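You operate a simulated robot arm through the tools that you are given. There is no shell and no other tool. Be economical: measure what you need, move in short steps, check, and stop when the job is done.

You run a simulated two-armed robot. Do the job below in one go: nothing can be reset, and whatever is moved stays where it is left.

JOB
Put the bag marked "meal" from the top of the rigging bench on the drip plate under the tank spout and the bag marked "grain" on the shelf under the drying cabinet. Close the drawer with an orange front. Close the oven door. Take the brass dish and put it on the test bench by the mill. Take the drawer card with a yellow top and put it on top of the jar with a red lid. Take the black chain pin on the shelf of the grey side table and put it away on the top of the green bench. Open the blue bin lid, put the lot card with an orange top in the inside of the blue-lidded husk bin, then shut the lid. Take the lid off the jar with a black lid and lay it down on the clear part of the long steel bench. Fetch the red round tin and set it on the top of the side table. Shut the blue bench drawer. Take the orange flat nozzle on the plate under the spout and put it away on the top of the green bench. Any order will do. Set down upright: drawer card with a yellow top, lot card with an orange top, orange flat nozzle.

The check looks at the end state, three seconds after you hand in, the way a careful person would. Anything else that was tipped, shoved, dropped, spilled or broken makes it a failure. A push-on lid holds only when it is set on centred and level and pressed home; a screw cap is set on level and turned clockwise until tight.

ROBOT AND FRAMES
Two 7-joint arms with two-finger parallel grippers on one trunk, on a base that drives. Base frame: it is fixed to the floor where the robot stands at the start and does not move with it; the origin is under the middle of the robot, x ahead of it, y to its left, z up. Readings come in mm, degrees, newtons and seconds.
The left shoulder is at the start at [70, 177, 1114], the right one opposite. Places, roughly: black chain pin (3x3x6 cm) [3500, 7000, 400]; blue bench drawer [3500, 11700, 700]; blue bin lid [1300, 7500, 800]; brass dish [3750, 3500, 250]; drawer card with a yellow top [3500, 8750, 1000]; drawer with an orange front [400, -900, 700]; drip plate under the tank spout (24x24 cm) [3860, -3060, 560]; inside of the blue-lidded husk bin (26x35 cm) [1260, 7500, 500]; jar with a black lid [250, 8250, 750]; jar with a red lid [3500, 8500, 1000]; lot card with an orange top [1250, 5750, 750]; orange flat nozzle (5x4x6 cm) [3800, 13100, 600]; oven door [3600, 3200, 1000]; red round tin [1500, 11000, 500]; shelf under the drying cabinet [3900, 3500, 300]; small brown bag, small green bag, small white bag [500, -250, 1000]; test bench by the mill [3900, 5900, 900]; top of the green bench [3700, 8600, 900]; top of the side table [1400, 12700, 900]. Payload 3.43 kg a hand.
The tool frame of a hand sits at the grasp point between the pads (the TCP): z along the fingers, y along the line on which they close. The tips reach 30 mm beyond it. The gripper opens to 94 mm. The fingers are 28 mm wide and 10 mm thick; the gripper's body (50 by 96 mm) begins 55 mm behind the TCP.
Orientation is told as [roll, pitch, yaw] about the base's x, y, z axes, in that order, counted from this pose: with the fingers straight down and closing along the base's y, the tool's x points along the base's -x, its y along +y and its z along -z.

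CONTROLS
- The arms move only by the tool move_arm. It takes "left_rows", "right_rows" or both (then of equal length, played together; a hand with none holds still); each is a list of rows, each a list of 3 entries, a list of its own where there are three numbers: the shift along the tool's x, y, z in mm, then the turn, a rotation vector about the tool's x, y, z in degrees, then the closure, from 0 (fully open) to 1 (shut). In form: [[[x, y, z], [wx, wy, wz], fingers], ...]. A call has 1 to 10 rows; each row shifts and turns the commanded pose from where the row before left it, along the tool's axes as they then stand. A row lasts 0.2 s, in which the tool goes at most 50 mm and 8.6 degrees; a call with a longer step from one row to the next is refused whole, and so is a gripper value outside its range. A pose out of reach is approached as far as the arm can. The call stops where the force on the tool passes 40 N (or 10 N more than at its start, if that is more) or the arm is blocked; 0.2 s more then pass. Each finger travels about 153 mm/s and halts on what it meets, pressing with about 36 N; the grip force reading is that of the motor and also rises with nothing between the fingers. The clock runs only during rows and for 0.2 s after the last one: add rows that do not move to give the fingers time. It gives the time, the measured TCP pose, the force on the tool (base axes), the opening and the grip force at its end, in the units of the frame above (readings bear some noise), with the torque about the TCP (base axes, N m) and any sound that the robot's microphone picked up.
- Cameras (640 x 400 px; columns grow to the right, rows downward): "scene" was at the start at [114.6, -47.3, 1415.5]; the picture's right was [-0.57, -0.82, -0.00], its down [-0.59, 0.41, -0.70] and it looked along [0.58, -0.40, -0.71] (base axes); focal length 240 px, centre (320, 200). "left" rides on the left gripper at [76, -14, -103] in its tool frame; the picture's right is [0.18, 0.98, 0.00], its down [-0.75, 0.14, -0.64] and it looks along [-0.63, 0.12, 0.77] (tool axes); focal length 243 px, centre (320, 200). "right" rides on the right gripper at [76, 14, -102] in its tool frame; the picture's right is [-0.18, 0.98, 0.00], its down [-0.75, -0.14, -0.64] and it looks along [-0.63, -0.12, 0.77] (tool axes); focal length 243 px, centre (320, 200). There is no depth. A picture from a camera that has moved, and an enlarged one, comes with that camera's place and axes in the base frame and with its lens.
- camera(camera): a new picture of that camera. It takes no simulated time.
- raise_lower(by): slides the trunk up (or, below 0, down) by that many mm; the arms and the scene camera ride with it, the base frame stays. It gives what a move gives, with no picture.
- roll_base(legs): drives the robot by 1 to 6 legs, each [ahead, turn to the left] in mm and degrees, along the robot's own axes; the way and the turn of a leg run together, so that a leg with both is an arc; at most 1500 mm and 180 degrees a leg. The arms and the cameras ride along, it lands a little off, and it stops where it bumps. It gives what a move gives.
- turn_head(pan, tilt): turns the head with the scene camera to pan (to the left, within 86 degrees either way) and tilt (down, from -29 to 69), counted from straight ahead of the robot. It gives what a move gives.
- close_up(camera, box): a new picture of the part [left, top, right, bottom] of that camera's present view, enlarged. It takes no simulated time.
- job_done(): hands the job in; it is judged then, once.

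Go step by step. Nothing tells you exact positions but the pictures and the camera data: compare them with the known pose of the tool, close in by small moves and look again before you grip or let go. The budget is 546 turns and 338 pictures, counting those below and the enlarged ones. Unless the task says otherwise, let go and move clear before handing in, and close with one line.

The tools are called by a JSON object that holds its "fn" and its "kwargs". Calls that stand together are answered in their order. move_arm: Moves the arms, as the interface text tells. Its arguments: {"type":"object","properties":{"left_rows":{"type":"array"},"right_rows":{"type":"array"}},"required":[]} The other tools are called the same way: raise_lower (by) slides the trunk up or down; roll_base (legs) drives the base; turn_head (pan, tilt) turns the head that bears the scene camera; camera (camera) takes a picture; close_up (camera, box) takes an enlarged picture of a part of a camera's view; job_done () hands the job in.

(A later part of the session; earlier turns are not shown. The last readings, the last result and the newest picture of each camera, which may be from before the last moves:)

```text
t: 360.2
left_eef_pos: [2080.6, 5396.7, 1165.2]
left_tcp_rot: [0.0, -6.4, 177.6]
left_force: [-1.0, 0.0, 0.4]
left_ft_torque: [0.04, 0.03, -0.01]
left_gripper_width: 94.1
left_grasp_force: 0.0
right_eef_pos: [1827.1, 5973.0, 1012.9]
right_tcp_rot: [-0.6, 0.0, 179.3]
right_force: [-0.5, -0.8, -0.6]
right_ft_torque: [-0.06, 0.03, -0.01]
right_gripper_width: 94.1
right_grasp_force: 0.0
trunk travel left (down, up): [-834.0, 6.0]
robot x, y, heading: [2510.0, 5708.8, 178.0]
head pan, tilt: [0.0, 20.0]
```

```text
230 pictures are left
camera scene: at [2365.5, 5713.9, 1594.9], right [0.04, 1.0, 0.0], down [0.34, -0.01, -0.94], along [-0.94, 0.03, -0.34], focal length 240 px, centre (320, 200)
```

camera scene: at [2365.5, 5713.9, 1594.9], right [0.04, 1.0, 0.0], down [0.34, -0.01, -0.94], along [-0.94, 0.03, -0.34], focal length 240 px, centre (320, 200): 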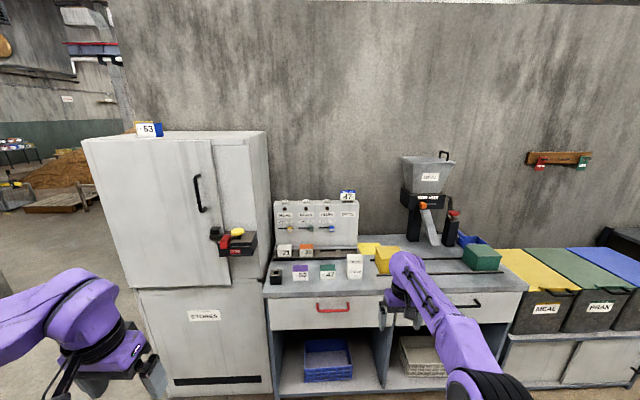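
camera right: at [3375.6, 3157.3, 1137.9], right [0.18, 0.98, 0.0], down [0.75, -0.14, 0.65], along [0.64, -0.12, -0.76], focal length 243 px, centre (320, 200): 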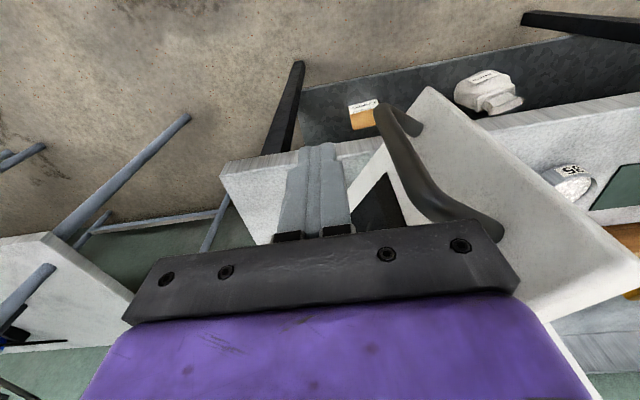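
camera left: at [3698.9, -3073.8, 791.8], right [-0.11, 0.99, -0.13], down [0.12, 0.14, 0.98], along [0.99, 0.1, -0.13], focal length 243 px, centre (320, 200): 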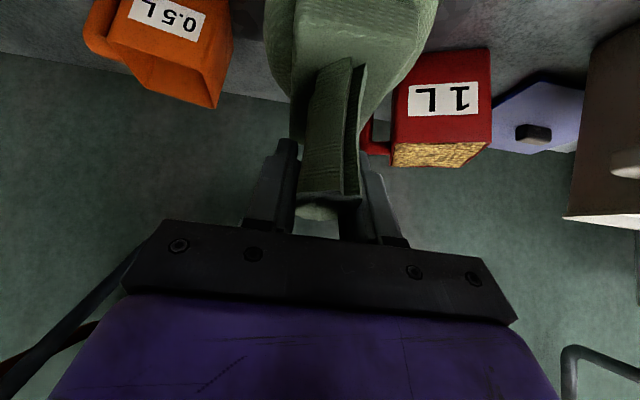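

I see the card bench and the coloured-lid bins. I zoom in on the cards.

{"fn": "close_up", "kwargs": {"camera": "scene", "box": [260, 180, 420, 300]}}

{"fn": "close_up", "kwargs": {"camera": "scene", "box": [470, 200, 640, 400]}}

```text
3.33 times, centred on (340, 240) of scene
camera zoom: at [2365.5, 5713.9, 1594.9], right [0.04, 1.0, 0.0], down [0.34, -0.01, -0.94], along [-0.94, 0.03, -0.34], focal length 800 px, centre (253, 67)
```

zoom: 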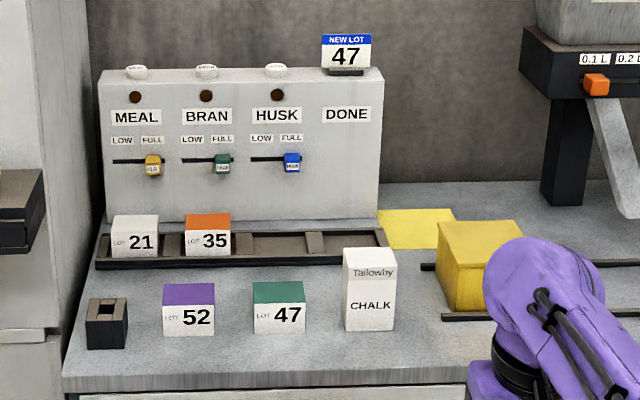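

```text
2.00 times, centred on (555, 300) of scene
camera zoom: at [2365.5, 5713.9, 1594.9], right [0.04, 1.0, 0.0], down [0.34, -0.01, -0.94], along [-0.94, 0.03, -0.34], focal length 480 px, centre (-150, 0)
```

zoom: 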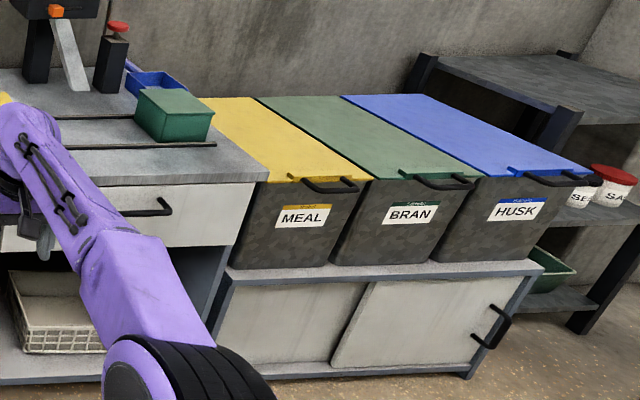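

The orange-topped card is LOT 35 in the rack, at about [1200, 5676]. I pull the right hand in, then drive up with the left hand towards it.

{"fn": "move_arm", "kwargs": {"right_rows": [[[20, 0, -40], [0, 0, 0], 0], [[20, 0, -40], [0, 0, 0], 0], [[40, 0, -10], [0, 0, 0], 0], [[40, 0, 0], [0, 0, 0], 0], [[40, 0, 0], [0, 0, 0], 0], [[40, 0, 0], [0, 0, 0], 0]], "left_rows": [[[0, 0, 0], [0, 6.4, 0], 0], [[-20, -20, 0], [0, 0, 0], 0], [[-20, -20, 0], [0, 0, 0], 0], [[-20, -20, 0], [0, 0, 0], 0], [[-20, -20, 0], [0, 0, 0], 0], [[0, 0, 0], [0, 0, 0], 0]]}}

{"fn": "roll_base", "kwargs": {"legs": [[0, -7], [650, 0], [0, 9]]}}

{"fn": "turn_head", "kwargs": {"pan": 10, "tilt": 35}}

{"fn": "camera", "kwargs": {"camera": "scene"}}

{"fn": "camera", "kwargs": {"camera": "left"}}

```text
t: 361.6
left_eef_pos: [2007.9, 5481.9, 1153.5]
left_tcp_rot: [-0.2, -3.3, 177.6]
left_force: [0.1, 0.0, 0.1]
left_ft_torque: [-0.02, 0.01, 0.03]
left_gripper_width: 93.9
left_grasp_force: 0.0
left hand out of reach, approached as far as the arm can: row 1
right_eef_pos: [1826.2, 5971.2, 1101.0]
right_tcp_rot: [-0.6, 0.1, 179.3]
right_force: [0.6, 0.2, 0.9]
right_ft_torque: [0.03, -0.01, -0.01]
right_gripper_width: 94.0
right_grasp_force: 0.0
right hand out of reach, approached as far as the arm can: row 1, 2, 3, 4, 5, 6
trunk travel left (down, up): [-834.0, 6.0]
robot x, y, heading: [2508.1, 5712.5, 177.8]
head pan, tilt: [0.0, 20.0]
```

```text
t: 366.4
left_eef_pos: [1374.1, 5557.3, 1153.1]
left_tcp_rot: [0.0, -3.2, -179.7]
left_force: [-0.4, 0.3, -0.5]
left_ft_torque: [0.0, 0.02, 0.03]
left_gripper_width: 94.0
left_grasp_force: 0.1
right_eef_pos: [1168.0, 6037.8, 1098.9]
right_tcp_rot: [-0.5, 0.2, -177.8]
right_force: [0.6, 0.6, 0.3]
right_ft_torque: [-0.02, -0.02, 0.02]
right_gripper_width: 93.9
right_grasp_force: 0.1
trunk travel left (down, up): [-834.0, 6.0]
robot x, y, heading: [1863.3, 5814.7, -179.3]
head pan, tilt: [0.0, 20.0]
```

```text
t: 367.2
left_eef_pos: [1373.7, 5555.7, 1153.7]
left_tcp_rot: [-0.1, -3.2, -179.6]
left_force: [-0.3, -0.7, -0.1]
left_ft_torque: [0.0, -0.01, 0.02]
left_gripper_width: 94.2
left_grasp_force: 0.1
right_eef_pos: [1167.1, 6035.6, 1100.5]
right_tcp_rot: [-0.7, 0.2, -177.8]
right_force: [-0.3, -0.1, 0.5]
right_ft_torque: [0.02, -0.01, 0.01]
right_gripper_width: 94.2
right_grasp_force: 0.0
trunk travel left (down, up): [-834.0, 6.0]
robot x, y, heading: [1867.0, 5808.1, -179.1]
head pan, tilt: [10.0, 35.0]
```

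```text
227 pictures are left
camera scene: at [1725.7, 5789.6, 1571.1], right [-0.19, 0.98, 0.0], down [0.56, 0.11, -0.82], along [-0.81, -0.15, -0.57], focal length 240 px, centre (320, 200)
```

scene: 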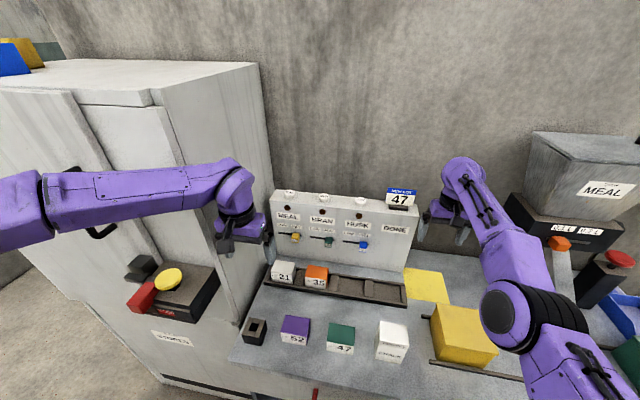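

```text
226 pictures are left
camera left: at [1454.9, 5569.5, 1252.3], right [0.19, -0.98, -0.01], down [-0.72, -0.15, 0.68], along [-0.67, -0.12, -0.73], focal length 243 px, centre (320, 200)
```

left: 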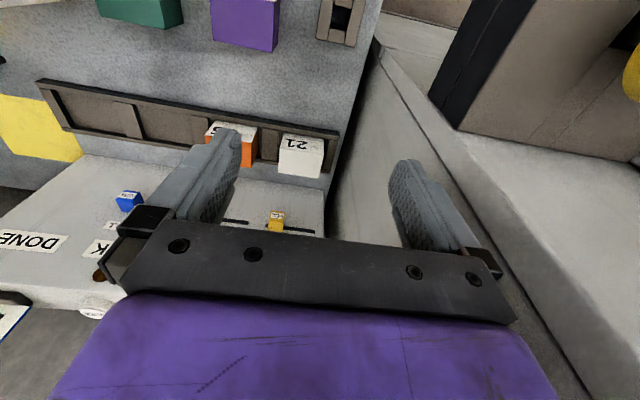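

Card 35 is at about [1168, 5677, top 840]. The right hand reaches too far ahead near the mill, so I try to pull it back before going closer.

{"fn": "move_arm", "kwargs": {"right_rows": [[[30, 0, 0], [0, 0, 0], 0], [[30, 0, 0], [0, 0, 0], 0], [[30, 0, 0], [0, 0, 0], 0], [[30, 0, 0], [0, 0, 0], 0], [[30, 0, 0], [0, 0, 0], 0], [[30, 0, 0], [0, 0, 0], 0]], "left_rows": [[[0, -20, 0], [0, 3.2, 0], 0], [[0, -20, 0], [0, 0, 0], 0], [[0, -20, 0], [0, 0, 0], 0], [[0, -20, 0], [0, 0, 0], 0], [[0, -20, 0], [0, 0, 0], 0], [[0, -20, 0], [0, 0, 0], 0]]}}

```text
t: 368.6
left_eef_pos: [1372.6, 5679.7, 1154.2]
left_tcp_rot: [0.1, -0.1, -179.7]
left_force: [0.1, -0.1, -0.3]
left_ft_torque: [-0.01, -0.01, 0.0]
left_gripper_width: 93.9
left_grasp_force: 0.2
right_eef_pos: [1167.5, 6038.7, 1099.6]
right_tcp_rot: [-0.6, 0.1, -177.8]
right_force: [-0.2, 0.4, 0.7]
right_ft_torque: [-0.03, 0.01, 0.02]
right_gripper_width: 94.0
right_grasp_force: 0.1
right hand out of reach, approached as far as the arm can: row 1, 2, 3, 4, 5, 6
trunk travel left (down, up): [-834.0, 6.0]
robot x, y, heading: [1864.1, 5813.7, -179.4]
head pan, tilt: [10.0, 35.0]
```

{"fn": "move_arm", "kwargs": {"right_rows": [[[0, 0, -30], [0, 0, 0], 0], [[0, 0, -30], [0, 0, 0], 0], [[0, 30, 0], [0, 0, 0], 0], [[0, 30, 0], [0, 0, 0], 0], [[15, 15, 0], [0, 0, 0], 0], [[15, 15, 0], [0, 0, 0], 0], [[30, 0, 0], [0, 0, 0], 0], [[30, 0, 0], [0, 0, 0], 0]]}}

{"fn": "camera", "kwargs": {"camera": "scene"}}

```text
t: 370.4
left_eef_pos: [1373.0, 5678.7, 1154.6]
left_tcp_rot: [0.1, -0.1, -179.7]
left_force: [0.3, -0.3, 0.8]
left_ft_torque: [0.06, 0.01, -0.01]
left_gripper_width: 94.2
left_grasp_force: 0.1
right_eef_pos: [1183.8, 5948.8, 1164.4]
right_tcp_rot: [-0.6, 0.2, -177.8]
right_force: [-0.1, 0.1, -0.2]
right_ft_torque: [0.02, 0.01, 0.02]
right_gripper_width: 94.3
right_grasp_force: 0.1
right hand out of reach, approached as far as the arm can: row 2, 4, 5, 6, 7, 8
trunk travel left (down, up): [-834.0, 6.0]
robot x, y, heading: [1859.8, 5810.3, -179.1]
head pan, tilt: [10.0, 35.0]
```

```text
225 pictures are left
camera scene: at [1725.8, 5791.6, 1571.0], right [-0.19, 0.98, 0.0], down [0.56, 0.11, -0.82], along [-0.8, -0.15, -0.57], focal length 240 px, centre (320, 200)
```

scene: 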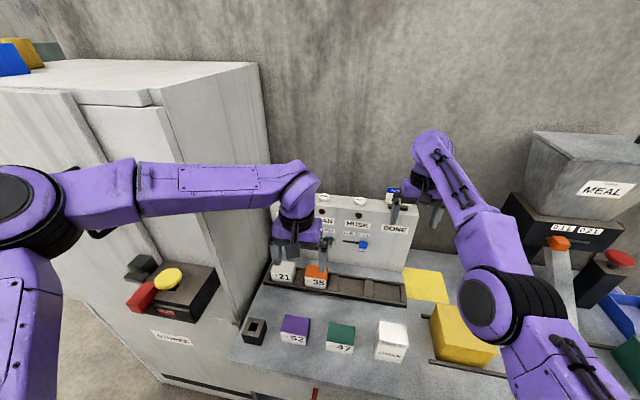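

The right arm has folded into an awkward posture. I back away and unwind it by turning its wrist while retracting.

{"fn": "roll_base", "kwargs": {"legs": [[-350, 0]]}}

{"fn": "move_arm", "kwargs": {"right_rows": [[[0, 0, -10], [0, 0, 8.5], 0], [[0, 0, -10], [0, 0, 8.5], 0], [[0, 0, -10], [0, 0, 8.5], 0], [[0, 0, -10], [0, 0, 8.5], 0], [[0, 0, -10], [0, 0, 8.5], 0], [[0, 0, -10], [0, 0, 8.5], 0], [[0, 0, 0], [0, 0, 8.5], 0], [[0, 0, 0], [0, 0, 8.5], 0], [[0, 0, 0], [0, 0, 8.5], 0]]}}

{"fn": "move_arm", "kwargs": {"right_rows": [[[0, -30, 0], [0, 0, 0], 0], [[0, -30, 0], [0, 0, 0], 0], [[0, -30, 0], [0, 0, 0], 0], [[0, -30, 0], [0, 0, 0], 0], [[0, -30, 0], [0, 0, 0], 0], [[0, -30, 0], [0, 0, 0], 0]]}}

{"fn": "camera", "kwargs": {"camera": "scene"}}

```text
t: 372.6
left_eef_pos: [1718.7, 5685.1, 1153.9]
left_tcp_rot: [0.0, 0.0, 180.0]
left_force: [0.7, -0.2, 1.2]
left_ft_torque: [0.02, 0.0, -0.01]
left_gripper_width: 93.9
left_grasp_force: 0.1
right_eef_pos: [1531.8, 5955.0, 1162.1]
right_tcp_rot: [-0.7, 0.3, -178.2]
right_force: [0.2, 0.0, 0.8]
right_ft_torque: [-0.01, -0.02, 0.02]
right_gripper_width: 93.7
right_grasp_force: 0.1
trunk travel left (down, up): [-834.0, 6.0]
robot x, y, heading: [2213.8, 5816.3, -179.5]
head pan, tilt: [10.0, 35.0]
```

```text
t: 374.6
left_eef_pos: [1721.0, 5684.4, 1153.5]
left_tcp_rot: [-0.1, -0.1, 180.0]
left_force: [0.6, -0.3, 0.3]
left_ft_torque: [0.01, 0.02, 0.01]
left_gripper_width: 94.1
left_grasp_force: 0.0
right_eef_pos: [1541.5, 5965.2, 1221.2]
right_tcp_rot: [-0.3, -0.5, 105.2]
right_force: [-0.4, 0.6, 0.0]
right_ft_torque: [0.05, -0.03, 0.01]
right_gripper_width: 93.6
right_grasp_force: 0.2
right hand out of reach, approached as far as the arm can: row 3, 4, 6
trunk travel left (down, up): [-834.0, 6.0]
robot x, y, heading: [2212.3, 5811.2, -179.6]
head pan, tilt: [10.0, 35.0]
```

```text
t: 376.1
left_eef_pos: [1719.5, 5685.5, 1155.2]
left_tcp_rot: [0.0, 0.0, 180.0]
left_force: [0.3, 0.2, 0.1]
left_ft_torque: [0.02, -0.01, -0.02]
left_gripper_width: 93.7
left_grasp_force: 0.2
right_eef_pos: [1546.6, 5973.4, 1236.3]
right_tcp_rot: [-0.5, -0.4, 105.4]
right_force: [0.3, 0.3, -0.6]
right_ft_torque: [-0.02, 0.03, 0.02]
right_gripper_width: 94.3
right_grasp_force: 0.0
right hand out of reach, approached as far as the arm can: row 1, 2, 3, 4, 5, 6
trunk travel left (down, up): [-834.0, 6.0]
robot x, y, heading: [2213.1, 5810.8, -179.6]
head pan, tilt: [10.0, 35.0]
```

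```text
224 pictures are left
camera scene: at [2073.5, 5795.5, 1571.0], right [-0.18, 0.98, 0.0], down [0.56, 0.1, -0.82], along [-0.81, -0.15, -0.57], focal length 240 px, centre (320, 200)
```

scene: 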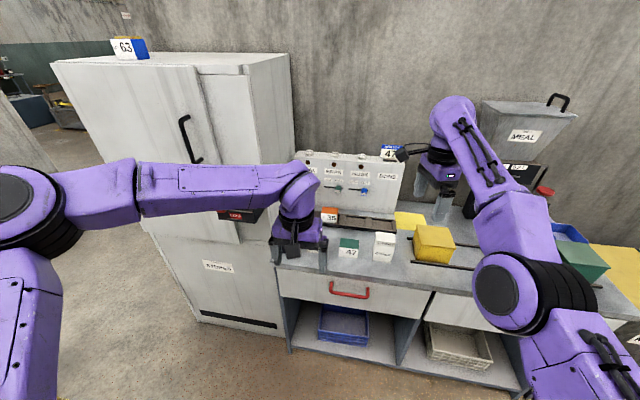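

I try swinging the right hand outwards to free the elbow.

{"fn": "move_arm", "kwargs": {"right_rows": [[[-40, 0, 0], [0, 0, 0], 0], [[-40, 0, 0], [0, 0, 0], 0], [[-40, 0, 0], [0, 0, 0], 0], [[-40, 0, 0], [0, 0, 0], 0], [[-40, 0, 0], [0, 0, 0], 0], [[-40, -10, 0], [0, 0, 0], 0], [[-30, -30, 0], [0, 0, 0], 0], [[-30, -30, 0], [0, 0, 0], 0], [[-20, -40, 0], [0, 0, 0], 0], [[-20, -40, 0], [0, 0, 0], 0]]}}

{"fn": "camera", "kwargs": {"camera": "scene"}}

```text
t: 378.2
left_eef_pos: [1722.2, 5685.1, 1155.5]
left_tcp_rot: [0.0, -0.2, -180.0]
left_force: [-0.7, -0.1, 0.3]
left_ft_torque: [0.04, 0.05, 0.03]
left_gripper_width: 94.0
left_grasp_force: 0.0
right_eef_pos: [1664.0, 6348.6, 1226.7]
right_tcp_rot: [-0.2, -0.6, 105.3]
right_force: [0.3, 0.1, 0.7]
right_ft_torque: [-0.02, 0.02, 0.03]
right_gripper_width: 94.1
right_grasp_force: 0.2
right hand out of reach, approached as far as the arm can: row 1, 2, 3, 4, 5, 6
trunk travel left (down, up): [-834.0, 6.0]
robot x, y, heading: [2216.9, 5814.6, -179.6]
head pan, tilt: [10.0, 35.0]
```

```text
223 pictures are left
camera scene: at [2077.1, 5796.1, 1571.3], right [-0.18, 0.98, 0.0], down [0.56, 0.1, -0.82], along [-0.81, -0.15, -0.57], focal length 240 px, centre (320, 200)
```

scene: 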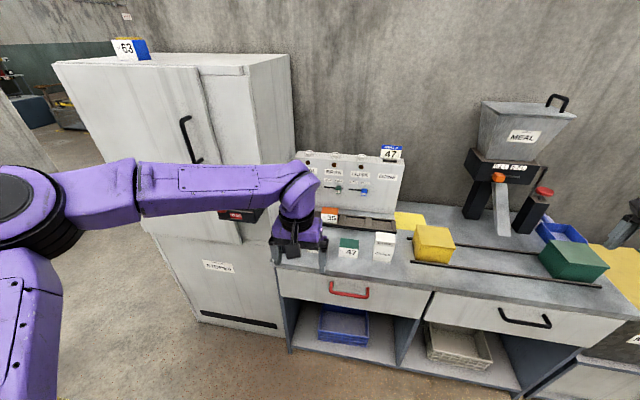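

That freed it. I retract further and turn the wrist back.

{"fn": "move_arm", "kwargs": {"right_rows": [[[10, -38, 0], [0, 0, 0], 0], [[10, -38, 0], [0, 0, 0], 0], [[10, -38, 0], [0, 0, 0], 0], [[30, -20, 0], [0, 0, 0], 0], [[30, -20, 0], [0, 0, 0], 0], [[40, 0, 0], [0, 0, 0], 0], [[40, 0, 0], [0, 0, 0], 0]]}}

{"fn": "move_arm", "kwargs": {"right_rows": [[[0, 0, 0], [0, 0, -8.5], 0], [[0, 0, 0], [0, 0, -8.5], 0], [[0, 0, 0], [0, 0, -8.5], 0], [[0, 0, 0], [0, 0, -8.5], 0], [[0, 0, 0], [0, 0, -8.5], 0], [[0, 0, 0], [0, 0, -8.5], 0], [[0, 0, 0], [0, 0, -8.5], 0], [[0, 0, 0], [0, 0, -8.5], 0], [[0, 0, 0], [0, 0, -6], 0]]}}

{"fn": "turn_head", "kwargs": {"pan": -20, "tilt": 35}}

{"fn": "camera", "kwargs": {"camera": "scene"}}

```text
t: 379.9
left_eef_pos: [1721.2, 5682.0, 1155.0]
left_tcp_rot: [-0.3, -0.1, -180.0]
left_force: [-0.2, -0.4, 0.7]
left_ft_torque: [0.02, -0.02, -0.02]
left_gripper_width: 94.1
left_grasp_force: 0.1
right_eef_pos: [1855.7, 6221.7, 1224.1]
right_tcp_rot: [-0.2, -0.7, 105.3]
right_force: [0.8, -0.4, 0.7]
right_ft_torque: [0.07, 0.01, 0.02]
right_gripper_width: 93.9
right_grasp_force: 0.1
trunk travel left (down, up): [-834.0, 6.0]
robot x, y, heading: [2212.3, 5814.9, -179.6]
head pan, tilt: [10.0, 35.0]
```

```text
t: 381.9
left_eef_pos: [1720.4, 5684.3, 1153.8]
left_tcp_rot: [0.0, -0.1, 179.9]
left_force: [0.3, 0.3, -0.4]
left_ft_torque: [0.0, -0.01, 0.02]
left_gripper_width: 93.8
left_grasp_force: 0.1
right_eef_pos: [1854.8, 6224.5, 1224.1]
right_tcp_rot: [-0.6, 0.1, 179.5]
right_force: [-0.1, -0.2, -0.3]
right_ft_torque: [0.01, -0.01, 0.03]
right_gripper_width: 94.2
right_grasp_force: 0.1
trunk travel left (down, up): [-834.0, 6.0]
robot x, y, heading: [2214.3, 5811.2, -179.5]
head pan, tilt: [10.0, 35.0]
```

```text
t: 382.8
left_eef_pos: [1720.0, 5685.7, 1153.4]
left_tcp_rot: [0.0, 0.0, 180.1]
left_force: [-1.0, -0.9, -0.2]
left_ft_torque: [-0.01, -0.03, 0.0]
left_gripper_width: 94.0
left_grasp_force: 0.0
right_eef_pos: [1854.4, 6225.0, 1223.3]
right_tcp_rot: [-0.6, 0.2, 179.3]
right_force: [0.3, 0.4, 0.2]
right_ft_torque: [0.0, 0.0, -0.02]
right_gripper_width: 94.2
right_grasp_force: 0.0
trunk travel left (down, up): [-834.0, 6.0]
robot x, y, heading: [2213.2, 5813.3, -179.4]
head pan, tilt: [-20.0, 35.0]
```

```text
222 pictures are left
camera scene: at [2077.2, 5840.8, 1571.0], right [0.33, 0.94, 0.0], down [0.54, -0.19, -0.82], along [-0.77, 0.27, -0.57], focal length 240 px, centre (320, 200)
```

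scene: 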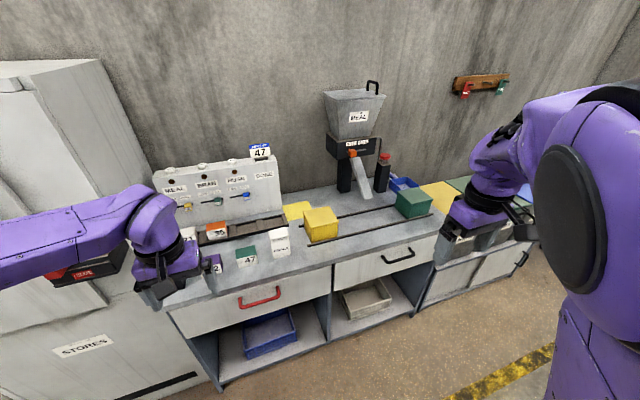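

Both arms are well placed again. I lower the trunk by 200 and drive up to the card.

{"fn": "raise_lower", "kwargs": {"by": -200}}

{"fn": "roll_base", "kwargs": {"legs": [[490, 0]]}}

{"fn": "turn_head", "kwargs": {"pan": 10, "tilt": 40}}

{"fn": "camera", "kwargs": {"camera": "scene"}}

{"fn": "camera", "kwargs": {"camera": "left"}}

```text
t: 385.0
left_eef_pos: [1720.8, 5684.7, 955.1]
left_tcp_rot: [0.0, -0.1, 180.0]
left_force: [-0.4, -1.2, -0.1]
left_ft_torque: [-0.03, 0.02, 0.01]
left_gripper_width: 93.9
left_grasp_force: 0.0
right_eef_pos: [1855.4, 6224.9, 1024.2]
right_tcp_rot: [-0.6, 0.2, 179.5]
right_force: [0.5, -0.3, 0.3]
right_ft_torque: [0.01, 0.0, -0.03]
right_gripper_width: 93.7
right_grasp_force: 0.1
trunk travel left (down, up): [-634.0, 206.0]
robot x, y, heading: [2213.2, 5812.7, -179.5]
head pan, tilt: [-20.0, 35.0]
```

```text
t: 387.8
left_eef_pos: [1267.2, 5690.3, 965.5]
left_tcp_rot: [0.5, -1.2, 179.7]
left_force: [0.3, 0.8, -0.7]
left_ft_torque: [-0.01, -0.02, -0.02]
left_gripper_width: 94.2
left_grasp_force: 0.0
right_eef_pos: [1400.9, 6228.6, 1025.4]
right_tcp_rot: [-0.1, -0.6, 179.4]
right_force: [-0.3, 0.8, -0.5]
right_ft_torque: [0.0, -0.03, 0.02]
right_gripper_width: 94.2
right_grasp_force: 0.0
trunk travel left (down, up): [-634.0, 206.0]
robot x, y, heading: [1749.5, 5811.8, -179.0]
head pan, tilt: [-20.0, 35.0]
stopped in leg 1: the robot was blocked; the commanded pose is now the measured one
```

```text
t: 388.8
left_eef_pos: [1267.1, 5689.3, 963.6]
left_tcp_rot: [0.4, -1.0, 179.8]
left_force: [-0.3, -0.3, 0.0]
left_ft_torque: [0.0, -0.01, -0.01]
left_gripper_width: 93.9
left_grasp_force: 0.1
right_eef_pos: [1400.9, 6228.9, 1025.9]
right_tcp_rot: [-0.1, -0.7, 179.5]
right_force: [0.4, 0.3, 0.3]
right_ft_torque: [0.01, 0.01, -0.02]
right_gripper_width: 94.0
right_grasp_force: 0.1
trunk travel left (down, up): [-634.0, 206.0]
robot x, y, heading: [1744.3, 5812.6, -179.1]
head pan, tilt: [10.0, 40.0]
```

```text
221 pictures are left
camera scene: at [1628.7, 5803.8, 1365.6], right [-0.19, 0.98, -0.01], down [0.62, 0.11, -0.78], along [-0.76, -0.15, -0.63], focal length 240 px, centre (320, 200)
```

scene: 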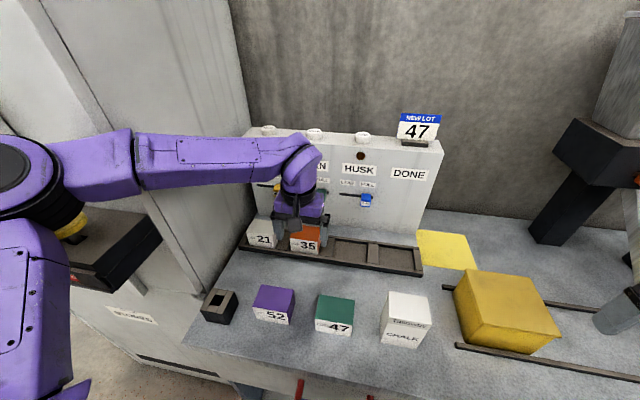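

```text
220 pictures are left
camera left: at [1345.0, 5704.3, 1066.2], right [0.18, -0.98, 0.01], down [-0.74, -0.13, 0.66], along [-0.65, -0.12, -0.75], focal length 243 px, centre (320, 200)
```

left: 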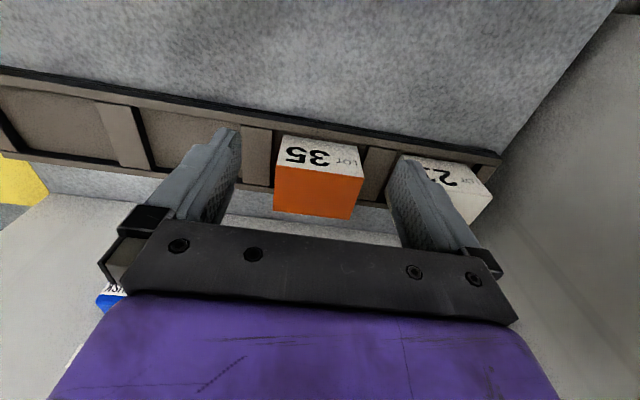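

The base bumped into something at x about 1750. I back off slightly and check the left elbow near the cabinet.

{"fn": "roll_base", "kwargs": {"legs": [[-25, 0]]}}

{"fn": "turn_head", "kwargs": {"pan": 50, "tilt": 45}}

{"fn": "camera", "kwargs": {"camera": "scene"}}

{"fn": "turn_head", "kwargs": {"pan": 0, "tilt": 69}}

{"fn": "camera", "kwargs": {"camera": "scene"}}

```text
t: 389.6
left_eef_pos: [1280.1, 5680.7, 957.2]
left_tcp_rot: [0.0, -0.3, 180.0]
left_force: [-0.4, 0.6, -0.3]
left_ft_torque: [-0.01, 0.01, -0.01]
left_gripper_width: 94.1
left_grasp_force: 0.1
right_eef_pos: [1413.1, 6221.5, 1024.3]
right_tcp_rot: [-0.5, 0.0, 179.6]
right_force: [-0.2, -0.3, -0.4]
right_ft_torque: [0.02, -0.03, -0.01]
right_gripper_width: 94.1
right_grasp_force: 0.0
trunk travel left (down, up): [-634.0, 206.0]
robot x, y, heading: [1770.7, 5811.5, -179.2]
head pan, tilt: [10.0, 40.0]
```

```text
t: 390.7
left_eef_pos: [1280.7, 5682.0, 957.6]
left_tcp_rot: [0.0, -0.3, 180.0]
left_force: [-0.3, -0.2, 0.6]
left_ft_torque: [-0.01, 0.01, 0.0]
left_gripper_width: 94.1
left_grasp_force: 0.0
right_eef_pos: [1413.2, 6221.9, 1023.6]
right_tcp_rot: [-0.5, 0.0, 179.6]
right_force: [-0.5, 0.5, -0.1]
right_ft_torque: [-0.02, -0.01, -0.01]
right_gripper_width: 94.1
right_grasp_force: 0.0
trunk travel left (down, up): [-634.0, 206.0]
robot x, y, heading: [1768.0, 5809.7, -179.0]
head pan, tilt: [50.0, 45.0]
```

```text
219 pictures are left
camera scene: at [1669.6, 5746.8, 1356.5], right [-0.78, 0.63, 0.0], down [0.44, 0.55, -0.71], along [-0.45, -0.55, -0.71], focal length 240 px, centre (320, 200)
```

scene: 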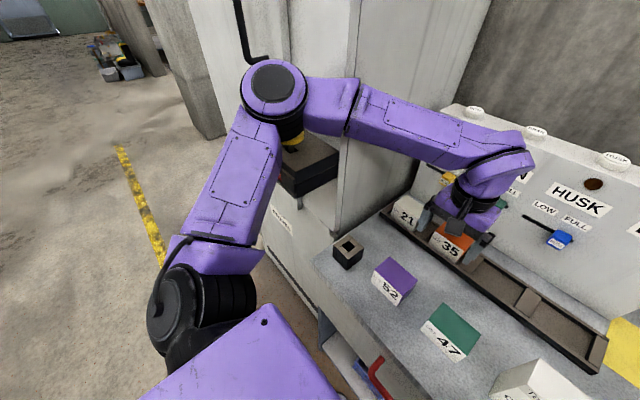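

```text
t: 391.8
left_eef_pos: [1281.9, 5682.2, 957.5]
left_tcp_rot: [0.0, -0.4, 179.9]
left_force: [0.8, -1.1, 0.5]
left_ft_torque: [-0.02, 0.02, -0.01]
left_gripper_width: 94.2
left_grasp_force: 0.1
right_eef_pos: [1413.4, 6221.3, 1024.4]
right_tcp_rot: [-0.5, 0.1, 179.6]
right_force: [0.3, 0.2, 0.1]
right_ft_torque: [0.05, 0.0, -0.03]
right_gripper_width: 94.1
right_grasp_force: 0.1
trunk travel left (down, up): [-634.0, 206.0]
robot x, y, heading: [1772.4, 5808.6, -178.6]
head pan, tilt: [0.0, 68.8]
```

```text
218 pictures are left
camera scene: at [1664.8, 5808.9, 1327.6], right [-0.02, 1.0, 0.0], down [0.93, 0.02, -0.36], along [-0.36, -0.01, -0.93], focal length 240 px, centre (320, 200)
```

scene: 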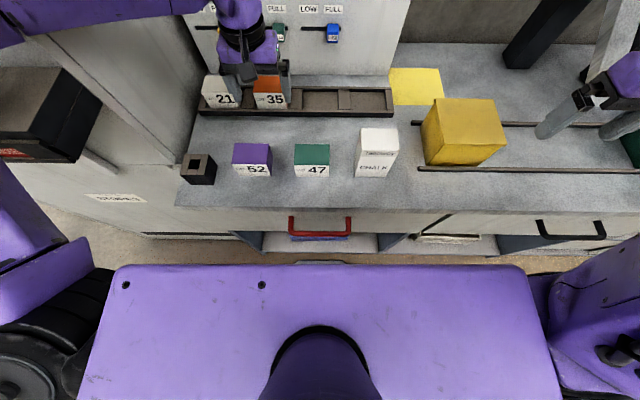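

I look closely at the elbow and the box on the cabinet.

{"fn": "turn_head", "kwargs": {"pan": 60, "tilt": 40}}

{"fn": "camera", "kwargs": {"camera": "scene"}}

{"fn": "close_up", "kwargs": {"camera": "scene", "box": [230, 40, 400, 240]}}

```text
t: 393.1
left_eef_pos: [1280.2, 5681.7, 957.3]
left_tcp_rot: [0.0, -0.3, 180.0]
left_force: [0.3, 0.2, -0.5]
left_ft_torque: [0.0, -0.04, 0.01]
left_gripper_width: 94.0
left_grasp_force: 0.2
right_eef_pos: [1413.1, 6222.1, 1023.1]
right_tcp_rot: [-0.5, 0.0, 179.6]
right_force: [0.2, 0.8, -0.3]
right_ft_torque: [-0.02, 0.02, 0.0]
right_gripper_width: 94.4
right_grasp_force: 0.1
trunk travel left (down, up): [-634.0, 206.0]
robot x, y, heading: [1770.1, 5809.6, -179.1]
head pan, tilt: [60.0, 40.0]
```

```text
217 pictures are left
camera scene: at [1679.5, 5735.7, 1363.7], right [-0.87, 0.49, 0.0], down [0.31, 0.56, -0.77], along [-0.37, -0.67, -0.64], focal length 240 px, centre (320, 200)
```

scene: 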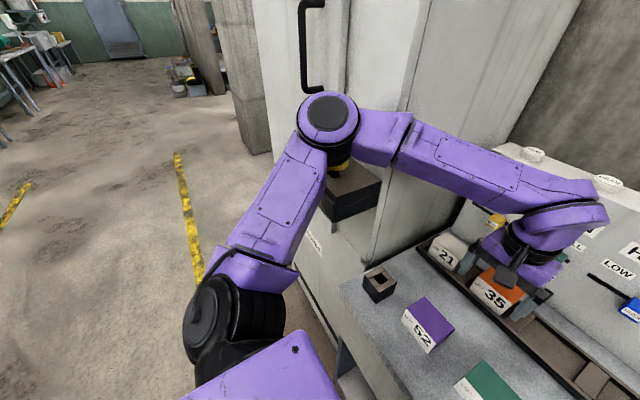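

```text
2.00 times, centred on (315, 140) of scene
camera zoom: at [1679.5, 5735.7, 1363.7], right [-0.87, 0.49, 0.0], down [0.31, 0.56, -0.77], along [-0.37, -0.67, -0.64], focal length 480 px, centre (330, 320)
```

zoom: 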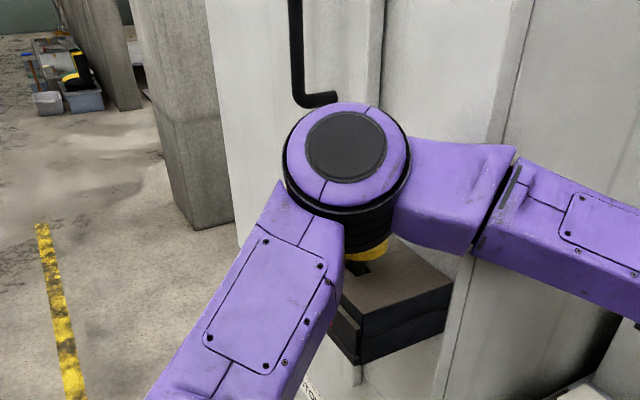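

Card top centre works out to about [1203, 5680, 888], about 80 mm wide. I move above it and look before descending.

{"fn": "move_arm", "kwargs": {"left_rows": [[[-26, 0, 0], [0, 0, 0], 0], [[-26, 0, 0], [0, 0, 0], 0], [[-25, 0, 0], [0, 0.3, 0], 0], [[0, 0, 0], [0, 0, 0], 0]]}}

{"fn": "camera", "kwargs": {"camera": "left"}}

{"fn": "turn_head", "kwargs": {"pan": 15, "tilt": 45}}

{"fn": "camera", "kwargs": {"camera": "scene"}}

```text
t: 394.1
left_eef_pos: [1202.7, 5684.2, 957.6]
left_tcp_rot: [0.1, 0.0, 179.9]
left_force: [-0.6, -0.5, 1.0]
left_ft_torque: [0.0, 0.03, 0.02]
left_gripper_width: 94.1
left_grasp_force: 0.0
right_eef_pos: [1414.7, 6222.9, 1023.9]
right_tcp_rot: [-0.4, 0.0, 179.5]
right_force: [0.5, -0.2, 0.0]
right_ft_torque: [0.01, 0.01, 0.0]
right_gripper_width: 93.8
right_grasp_force: 0.1
trunk travel left (down, up): [-634.0, 206.0]
robot x, y, heading: [1773.6, 5809.6, -179.2]
head pan, tilt: [60.0, 40.0]
```

```text
215 pictures are left
camera left: at [1278.2, 5698.1, 1060.3], right [0.18, -0.98, 0.0], down [-0.75, -0.14, 0.64], along [-0.63, -0.12, -0.77], focal length 243 px, centre (320, 200)
```

left: 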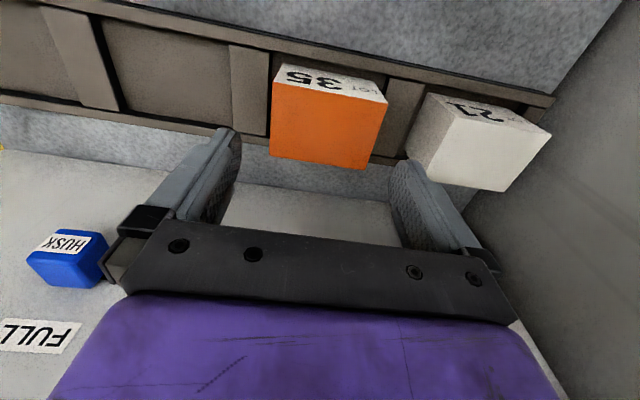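

```text
t: 395.3
left_eef_pos: [1201.3, 5684.2, 956.8]
left_tcp_rot: [0.1, 0.0, 180.0]
left_force: [0.4, 0.1, 0.2]
left_ft_torque: [0.04, -0.05, -0.02]
left_gripper_width: 94.0
left_grasp_force: 0.1
right_eef_pos: [1413.5, 6223.5, 1022.6]
right_tcp_rot: [-0.5, 0.1, 179.5]
right_force: [-0.9, -0.5, -0.6]
right_ft_torque: [-0.02, 0.0, -0.02]
right_gripper_width: 93.9
right_grasp_force: 0.2
trunk travel left (down, up): [-634.0, 206.0]
robot x, y, heading: [1770.2, 5807.1, -178.9]
head pan, tilt: [15.0, 45.0]
```

```text
214 pictures are left
camera scene: at [1642.2, 5789.5, 1356.5], right [-0.28, 0.96, 0.0], down [0.68, 0.19, -0.71], along [-0.68, -0.2, -0.71], focal length 240 px, centre (320, 200)
```

scene: 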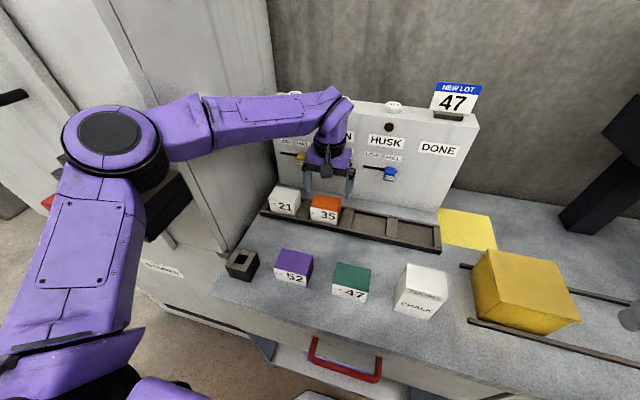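

Top centre is now fixed at [1209, 5681, 896]. I centre and descend 84 mm, then close on the card's sides.

{"fn": "move_arm", "kwargs": {"left_rows": [[[6, 3, 20], [0, 0, 0], 0], [[0, 0, 25], [0, 0, 0], 0], [[0, 0, 20], [0, 0, 0], 0], [[0, 0, 19], [0, 0, 0], 0], [[0, 0, 0], [0, 0, 0], 0]]}}

{"fn": "camera", "kwargs": {"camera": "left"}}

{"fn": "close_up", "kwargs": {"camera": "scene", "box": [250, 80, 450, 260]}}

```text
t: 396.3
left_eef_pos: [1211.4, 5691.1, 889.1]
left_tcp_rot: [0.0, -0.5, 179.8]
left_force: [5.9, 3.5, 13.8]
left_ft_torque: [-0.74, -0.32, 0.25]
left_gripper_width: 93.2
left_grasp_force: 0.1
right_eef_pos: [1416.5, 6230.1, 1021.1]
right_tcp_rot: [0.6, -0.2, 179.5]
right_force: [-0.4, -3.7, 0.3]
right_ft_torque: [0.17, -0.03, 0.01]
right_gripper_width: 93.9
right_grasp_force: 0.1
trunk travel left (down, up): [-634.0, 206.0]
robot x, y, heading: [1773.9, 5806.1, -179.0]
head pan, tilt: [15.0, 45.0]
stopped in row 5 (left hand): the force on the tool passed its limit (the readings are from after the stop); the commanded pose is now the measured one
```

```text
213 pictures are left
camera left: at [1288.3, 5704.4, 991.2], right [0.18, -0.98, 0.0], down [-0.75, -0.14, 0.65], along [-0.64, -0.12, -0.76], focal length 243 px, centre (320, 200)
```

left: 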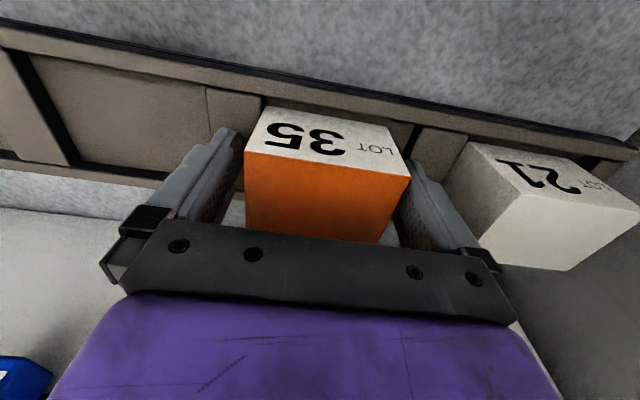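

```text
2.22 times, centred on (350, 170) of scene
camera zoom: at [1645.3, 5833.0, 1359.7], right [-0.27, 0.96, -0.03], down [0.68, 0.17, -0.72], along [-0.68, -0.22, -0.7], focal length 534 px, centre (253, 267)
```

zoom: 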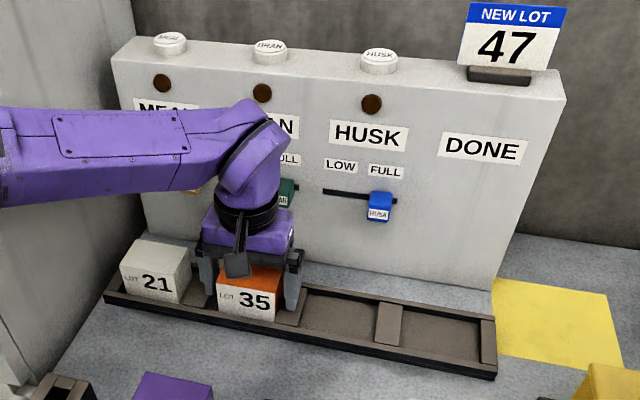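

The left elbow seems to be pressing on the box at the cabinet. I lift everything with the trunk so that the elbow rides higher, then reach down again.

{"fn": "raise_lower", "kwargs": {"by": 200}}

{"fn": "turn_head", "kwargs": {"pan": 50, "tilt": 45}}

{"fn": "camera", "kwargs": {"camera": "scene"}}

{"fn": "camera", "kwargs": {"camera": "left"}}

```text
t: 398.4
left_eef_pos: [1215.9, 5686.0, 1087.6]
left_tcp_rot: [-0.3, -0.6, -179.9]
left_force: [-0.1, -0.4, 0.4]
left_ft_torque: [0.0, -0.02, -0.02]
left_gripper_width: 94.1
left_grasp_force: 0.0
right_eef_pos: [1420.1, 6226.7, 1225.3]
right_tcp_rot: [-0.4, -0.2, 179.5]
right_force: [-0.6, 0.0, -1.2]
right_ft_torque: [0.04, 0.01, -0.02]
right_gripper_width: 93.9
right_grasp_force: 0.1
trunk travel left (down, up): [-834.0, 6.0]
robot x, y, heading: [1771.3, 5811.7, -178.9]
head pan, tilt: [15.0, 45.0]
```

```text
t: 399.5
left_eef_pos: [1216.0, 5685.0, 1087.7]
left_tcp_rot: [-0.3, -0.6, -180.1]
left_force: [0.4, 0.3, -0.4]
left_ft_torque: [-0.01, -0.01, -0.01]
left_gripper_width: 93.8
left_grasp_force: 0.1
right_eef_pos: [1420.9, 6226.2, 1226.8]
right_tcp_rot: [-0.4, -0.2, 179.5]
right_force: [0.3, -0.7, -0.3]
right_ft_torque: [0.01, 0.02, 0.01]
right_gripper_width: 94.0
right_grasp_force: 0.0
trunk travel left (down, up): [-834.0, 6.0]
robot x, y, heading: [1772.2, 5810.3, -178.8]
head pan, tilt: [50.0, 45.0]
```

```text
211 pictures are left
camera scene: at [1678.6, 5779.2, 1559.7], right [-0.78, 0.63, -0.01], down [0.44, 0.53, -0.72], along [-0.45, -0.56, -0.69], focal length 240 px, centre (320, 200)
```

scene: 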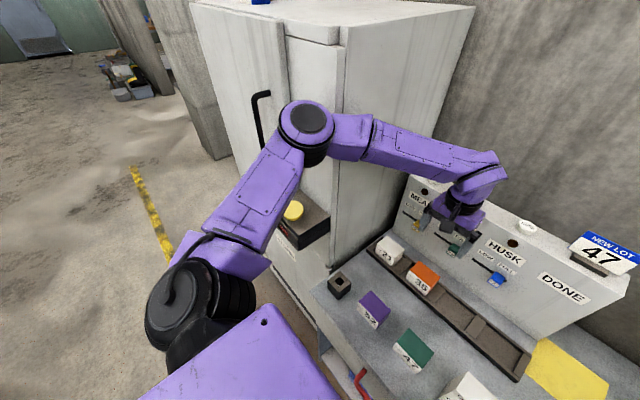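

```text
210 pictures are left
camera left: at [1292.8, 5698.0, 1189.8], right [0.18, -0.98, -0.01], down [-0.75, -0.15, 0.65], along [-0.64, -0.11, -0.76], focal length 243 px, centre (320, 200)
```

left: 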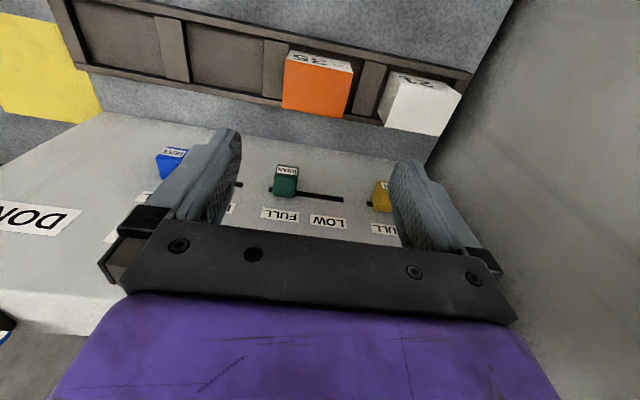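

I zoom on the ledge at the cabinet to check its items.

{"fn": "close_up", "kwargs": {"camera": "scene", "box": [230, 150, 370, 290]}}

```text
2.86 times, centred on (300, 220) of scene
camera zoom: at [1678.6, 5779.2, 1559.7], right [-0.78, 0.63, -0.01], down [0.44, 0.53, -0.72], along [-0.45, -0.56, -0.69], focal length 686 px, centre (377, 143)
```

zoom: 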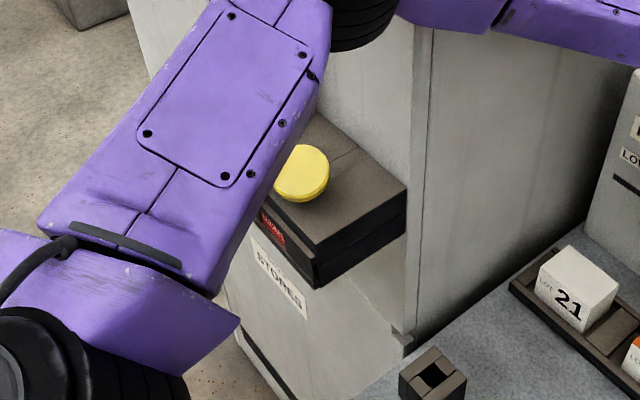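

The ledge looks intact. I go down towards the card in two stages, watching the elbow.

{"fn": "move_arm", "kwargs": {"left_rows": [[[-7, 4, 30], [0.3, 0.6, 0], 0], [[0, 0, 40], [0, 0, 0], 0], [[0, 0, 40], [0, 0, 0], 0], [[0, 0, 40], [0, 0, 0], 0], [[0, 0, 0], [0, 0, 0], 0]]}}

{"fn": "camera", "kwargs": {"camera": "scene"}}

{"fn": "camera", "kwargs": {"camera": "left"}}

```text
t: 400.7
left_eef_pos: [1211.5, 5680.4, 938.1]
left_tcp_rot: [-0.7, 0.0, -180.0]
left_force: [0.4, -0.2, 0.0]
left_ft_torque: [0.03, 0.03, -0.03]
left_gripper_width: 94.0
left_grasp_force: 0.0
right_eef_pos: [1422.0, 6222.7, 1228.8]
right_tcp_rot: [-0.6, -0.5, 179.9]
right_force: [-0.3, -0.1, 0.3]
right_ft_torque: [-0.03, -0.02, 0.0]
right_gripper_width: 94.0
right_grasp_force: 0.1
trunk travel left (down, up): [-834.0, 6.0]
robot x, y, heading: [1771.2, 5813.6, -178.7]
head pan, tilt: [50.0, 45.0]
```

```text
208 pictures are left
camera scene: at [1680.7, 5777.3, 1559.3], right [-0.78, 0.63, -0.01], down [0.44, 0.54, -0.72], along [-0.45, -0.56, -0.69], focal length 240 px, centre (320, 200)
```

scene: 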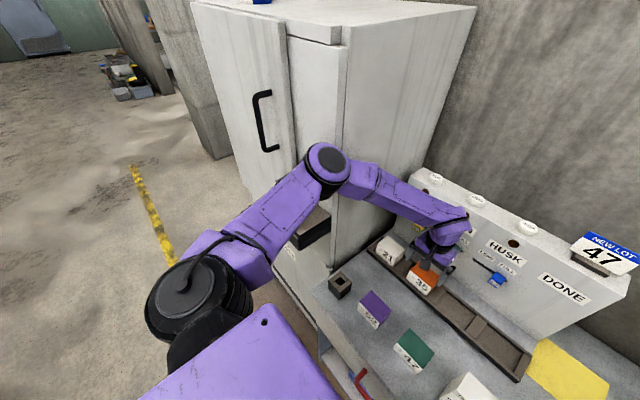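

```text
207 pictures are left
camera left: at [1287.0, 5693.6, 1040.2], right [0.18, -0.98, -0.01], down [-0.75, -0.15, 0.64], along [-0.63, -0.11, -0.77], focal length 243 px, centre (320, 200)
```

left: 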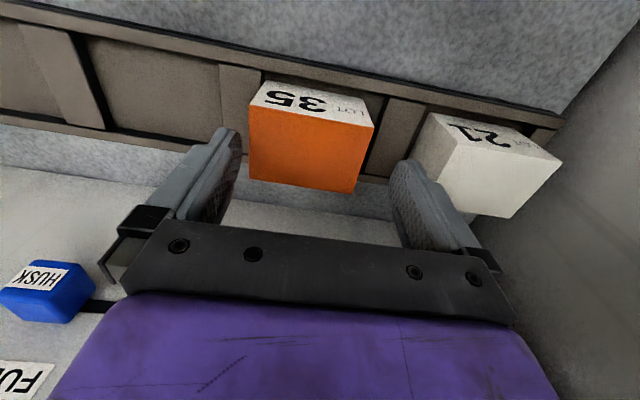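

Card is about 4 mm to +y of the hand's centre. I correct and descend the rest.

{"fn": "move_arm", "kwargs": {"left_rows": [[[3, -4, 15], [0.7, 0, 0], 0], [[0, 0, 20], [0, 0, 0], 0], [[0, 0, 15], [0, 0, 0], 0], [[0, 0, 13], [0, 0, 0], 0], [[0, 0, 0], [0, 0, 0], 0]]}}

{"fn": "camera", "kwargs": {"camera": "left"}}

```text
t: 401.5
left_eef_pos: [1213.4, 5683.9, 890.6]
left_tcp_rot: [-1.9, 0.1, -179.5]
left_force: [7.4, -1.5, 19.8]
left_ft_torque: [-1.19, -0.2, 0.45]
left_gripper_width: 93.9
left_grasp_force: 0.0
right_eef_pos: [1422.0, 6219.0, 1226.3]
right_tcp_rot: [-1.0, -0.1, 179.4]
right_force: [0.2, 2.3, 0.1]
right_ft_torque: [-0.08, 0.0, -0.02]
right_gripper_width: 94.1
right_grasp_force: 0.1
trunk travel left (down, up): [-834.0, 6.0]
robot x, y, heading: [1775.4, 5811.6, -179.3]
head pan, tilt: [50.0, 45.0]
stopped in row 4 (left hand): the force on the tool passed its limit (the readings are from after the stop); the commanded pose is now the measured one
```

```text
206 pictures are left
camera left: at [1288.3, 5694.4, 994.0], right [0.19, -0.98, -0.03], down [-0.75, -0.17, 0.64], along [-0.63, -0.1, -0.77], focal length 243 px, centre (320, 200)
```

left: 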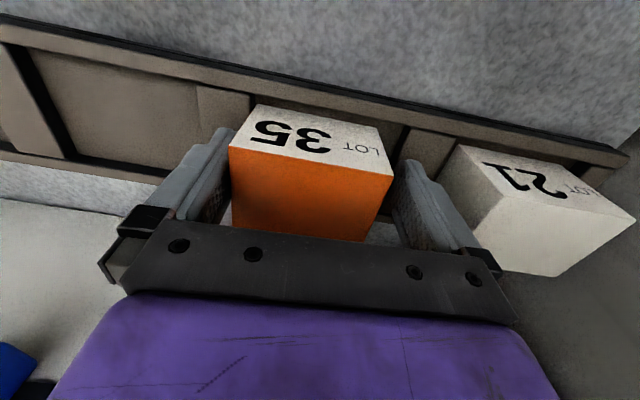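

The finger tips rest on the rack divider (z about 860), which still leaves 35 mm of overlap with the card. I rise 3 mm and close.

{"fn": "move_arm", "kwargs": {"left_rows": [[[0, -1, -4], [1.2, 0, 0], 0], [[0, 0, 0], [0, 0, 0], 0.1], [[0, 0, 0], [0, 0, 0], 0.4], [[0, 0, 0], [0, 0, 0], 0.6], [[0, 0, 0], [0, 0, 0], 0.6]]}}

{"fn": "move_arm", "kwargs": {"left_rows": [[[0, 0, -10], [0, 0, 0], 0.7], [[0, 0, -20], [0, 0, 0], 0.7], [[0, 0, -30], [0, 0, 0], 0.7], [[0, 0, -40], [0, 0, 0], 0.7], [[0, 0, 0], [0, 0, 0], 0.7]]}}

{"fn": "camera", "kwargs": {"camera": "left"}}

{"fn": "camera", "kwargs": {"camera": "scene"}}

```text
t: 401.9
left_eef_pos: [1212.2, 5682.4, 891.0]
left_tcp_rot: [-2.4, 0.5, -179.5]
left_force: [10.8, -9.4, 32.1]
left_ft_torque: [-1.96, 0.01, 0.8]
left_gripper_width: 94.0
left_grasp_force: 0.0
right_eef_pos: [1421.7, 6217.6, 1225.7]
right_tcp_rot: [-0.5, 0.0, 179.2]
right_force: [-0.4, -0.3, -0.7]
right_ft_torque: [0.04, 0.0, -0.01]
right_gripper_width: 94.0
right_grasp_force: 0.1
trunk travel left (down, up): [-834.0, 6.0]
robot x, y, heading: [1770.7, 5812.1, -179.2]
head pan, tilt: [50.0, 45.0]
stopped in row 1 (left hand): the force on the tool passed its limit (the readings are from after the stop); the commanded pose is now the measured one
```

```text
t: 403.1
left_eef_pos: [1206.8, 5678.9, 989.8]
left_tcp_rot: [-2.1, 0.7, -179.7]
left_force: [0.8, 0.1, -1.0]
left_ft_torque: [-0.01, 0.02, 0.01]
left_gripper_width: 78.3
left_grasp_force: 36.2
right_eef_pos: [1418.1, 6224.0, 1208.1]
right_tcp_rot: [4.8, 1.3, 178.7]
right_force: [-0.1, -0.6, 0.2]
right_ft_torque: [0.04, -0.01, -0.02]
right_gripper_width: 94.0
right_grasp_force: 0.0
trunk travel left (down, up): [-834.0, 6.0]
robot x, y, heading: [1771.5, 5814.6, -179.2]
head pan, tilt: [50.0, 45.0]
```

```text
205 pictures are left
camera left: at [1281.3, 5691.2, 1093.3], right [0.19, -0.98, -0.03], down [-0.76, -0.17, 0.63], along [-0.62, -0.1, -0.78], focal length 243 px, centre (320, 200)
```

left: 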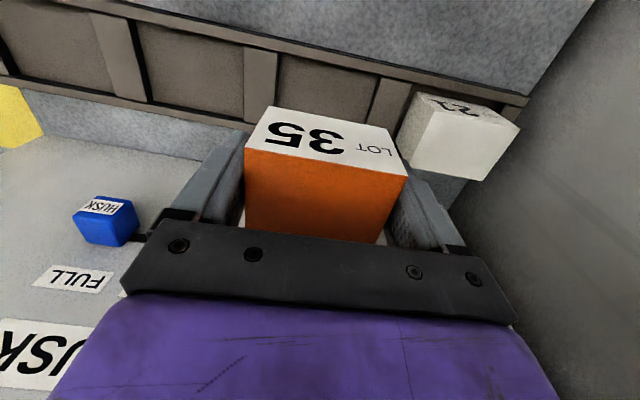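

```text
204 pictures are left
camera scene: at [1669.3, 5810.9, 1561.1], right [-0.78, 0.63, -0.02], down [0.44, 0.52, -0.73], along [-0.45, -0.58, -0.68], focal length 240 px, centre (320, 200)
```

scene: 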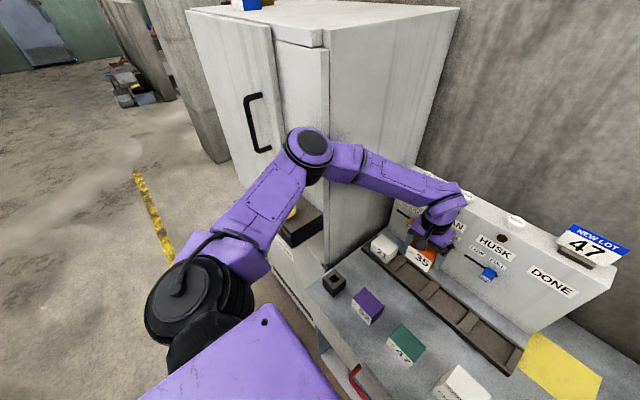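

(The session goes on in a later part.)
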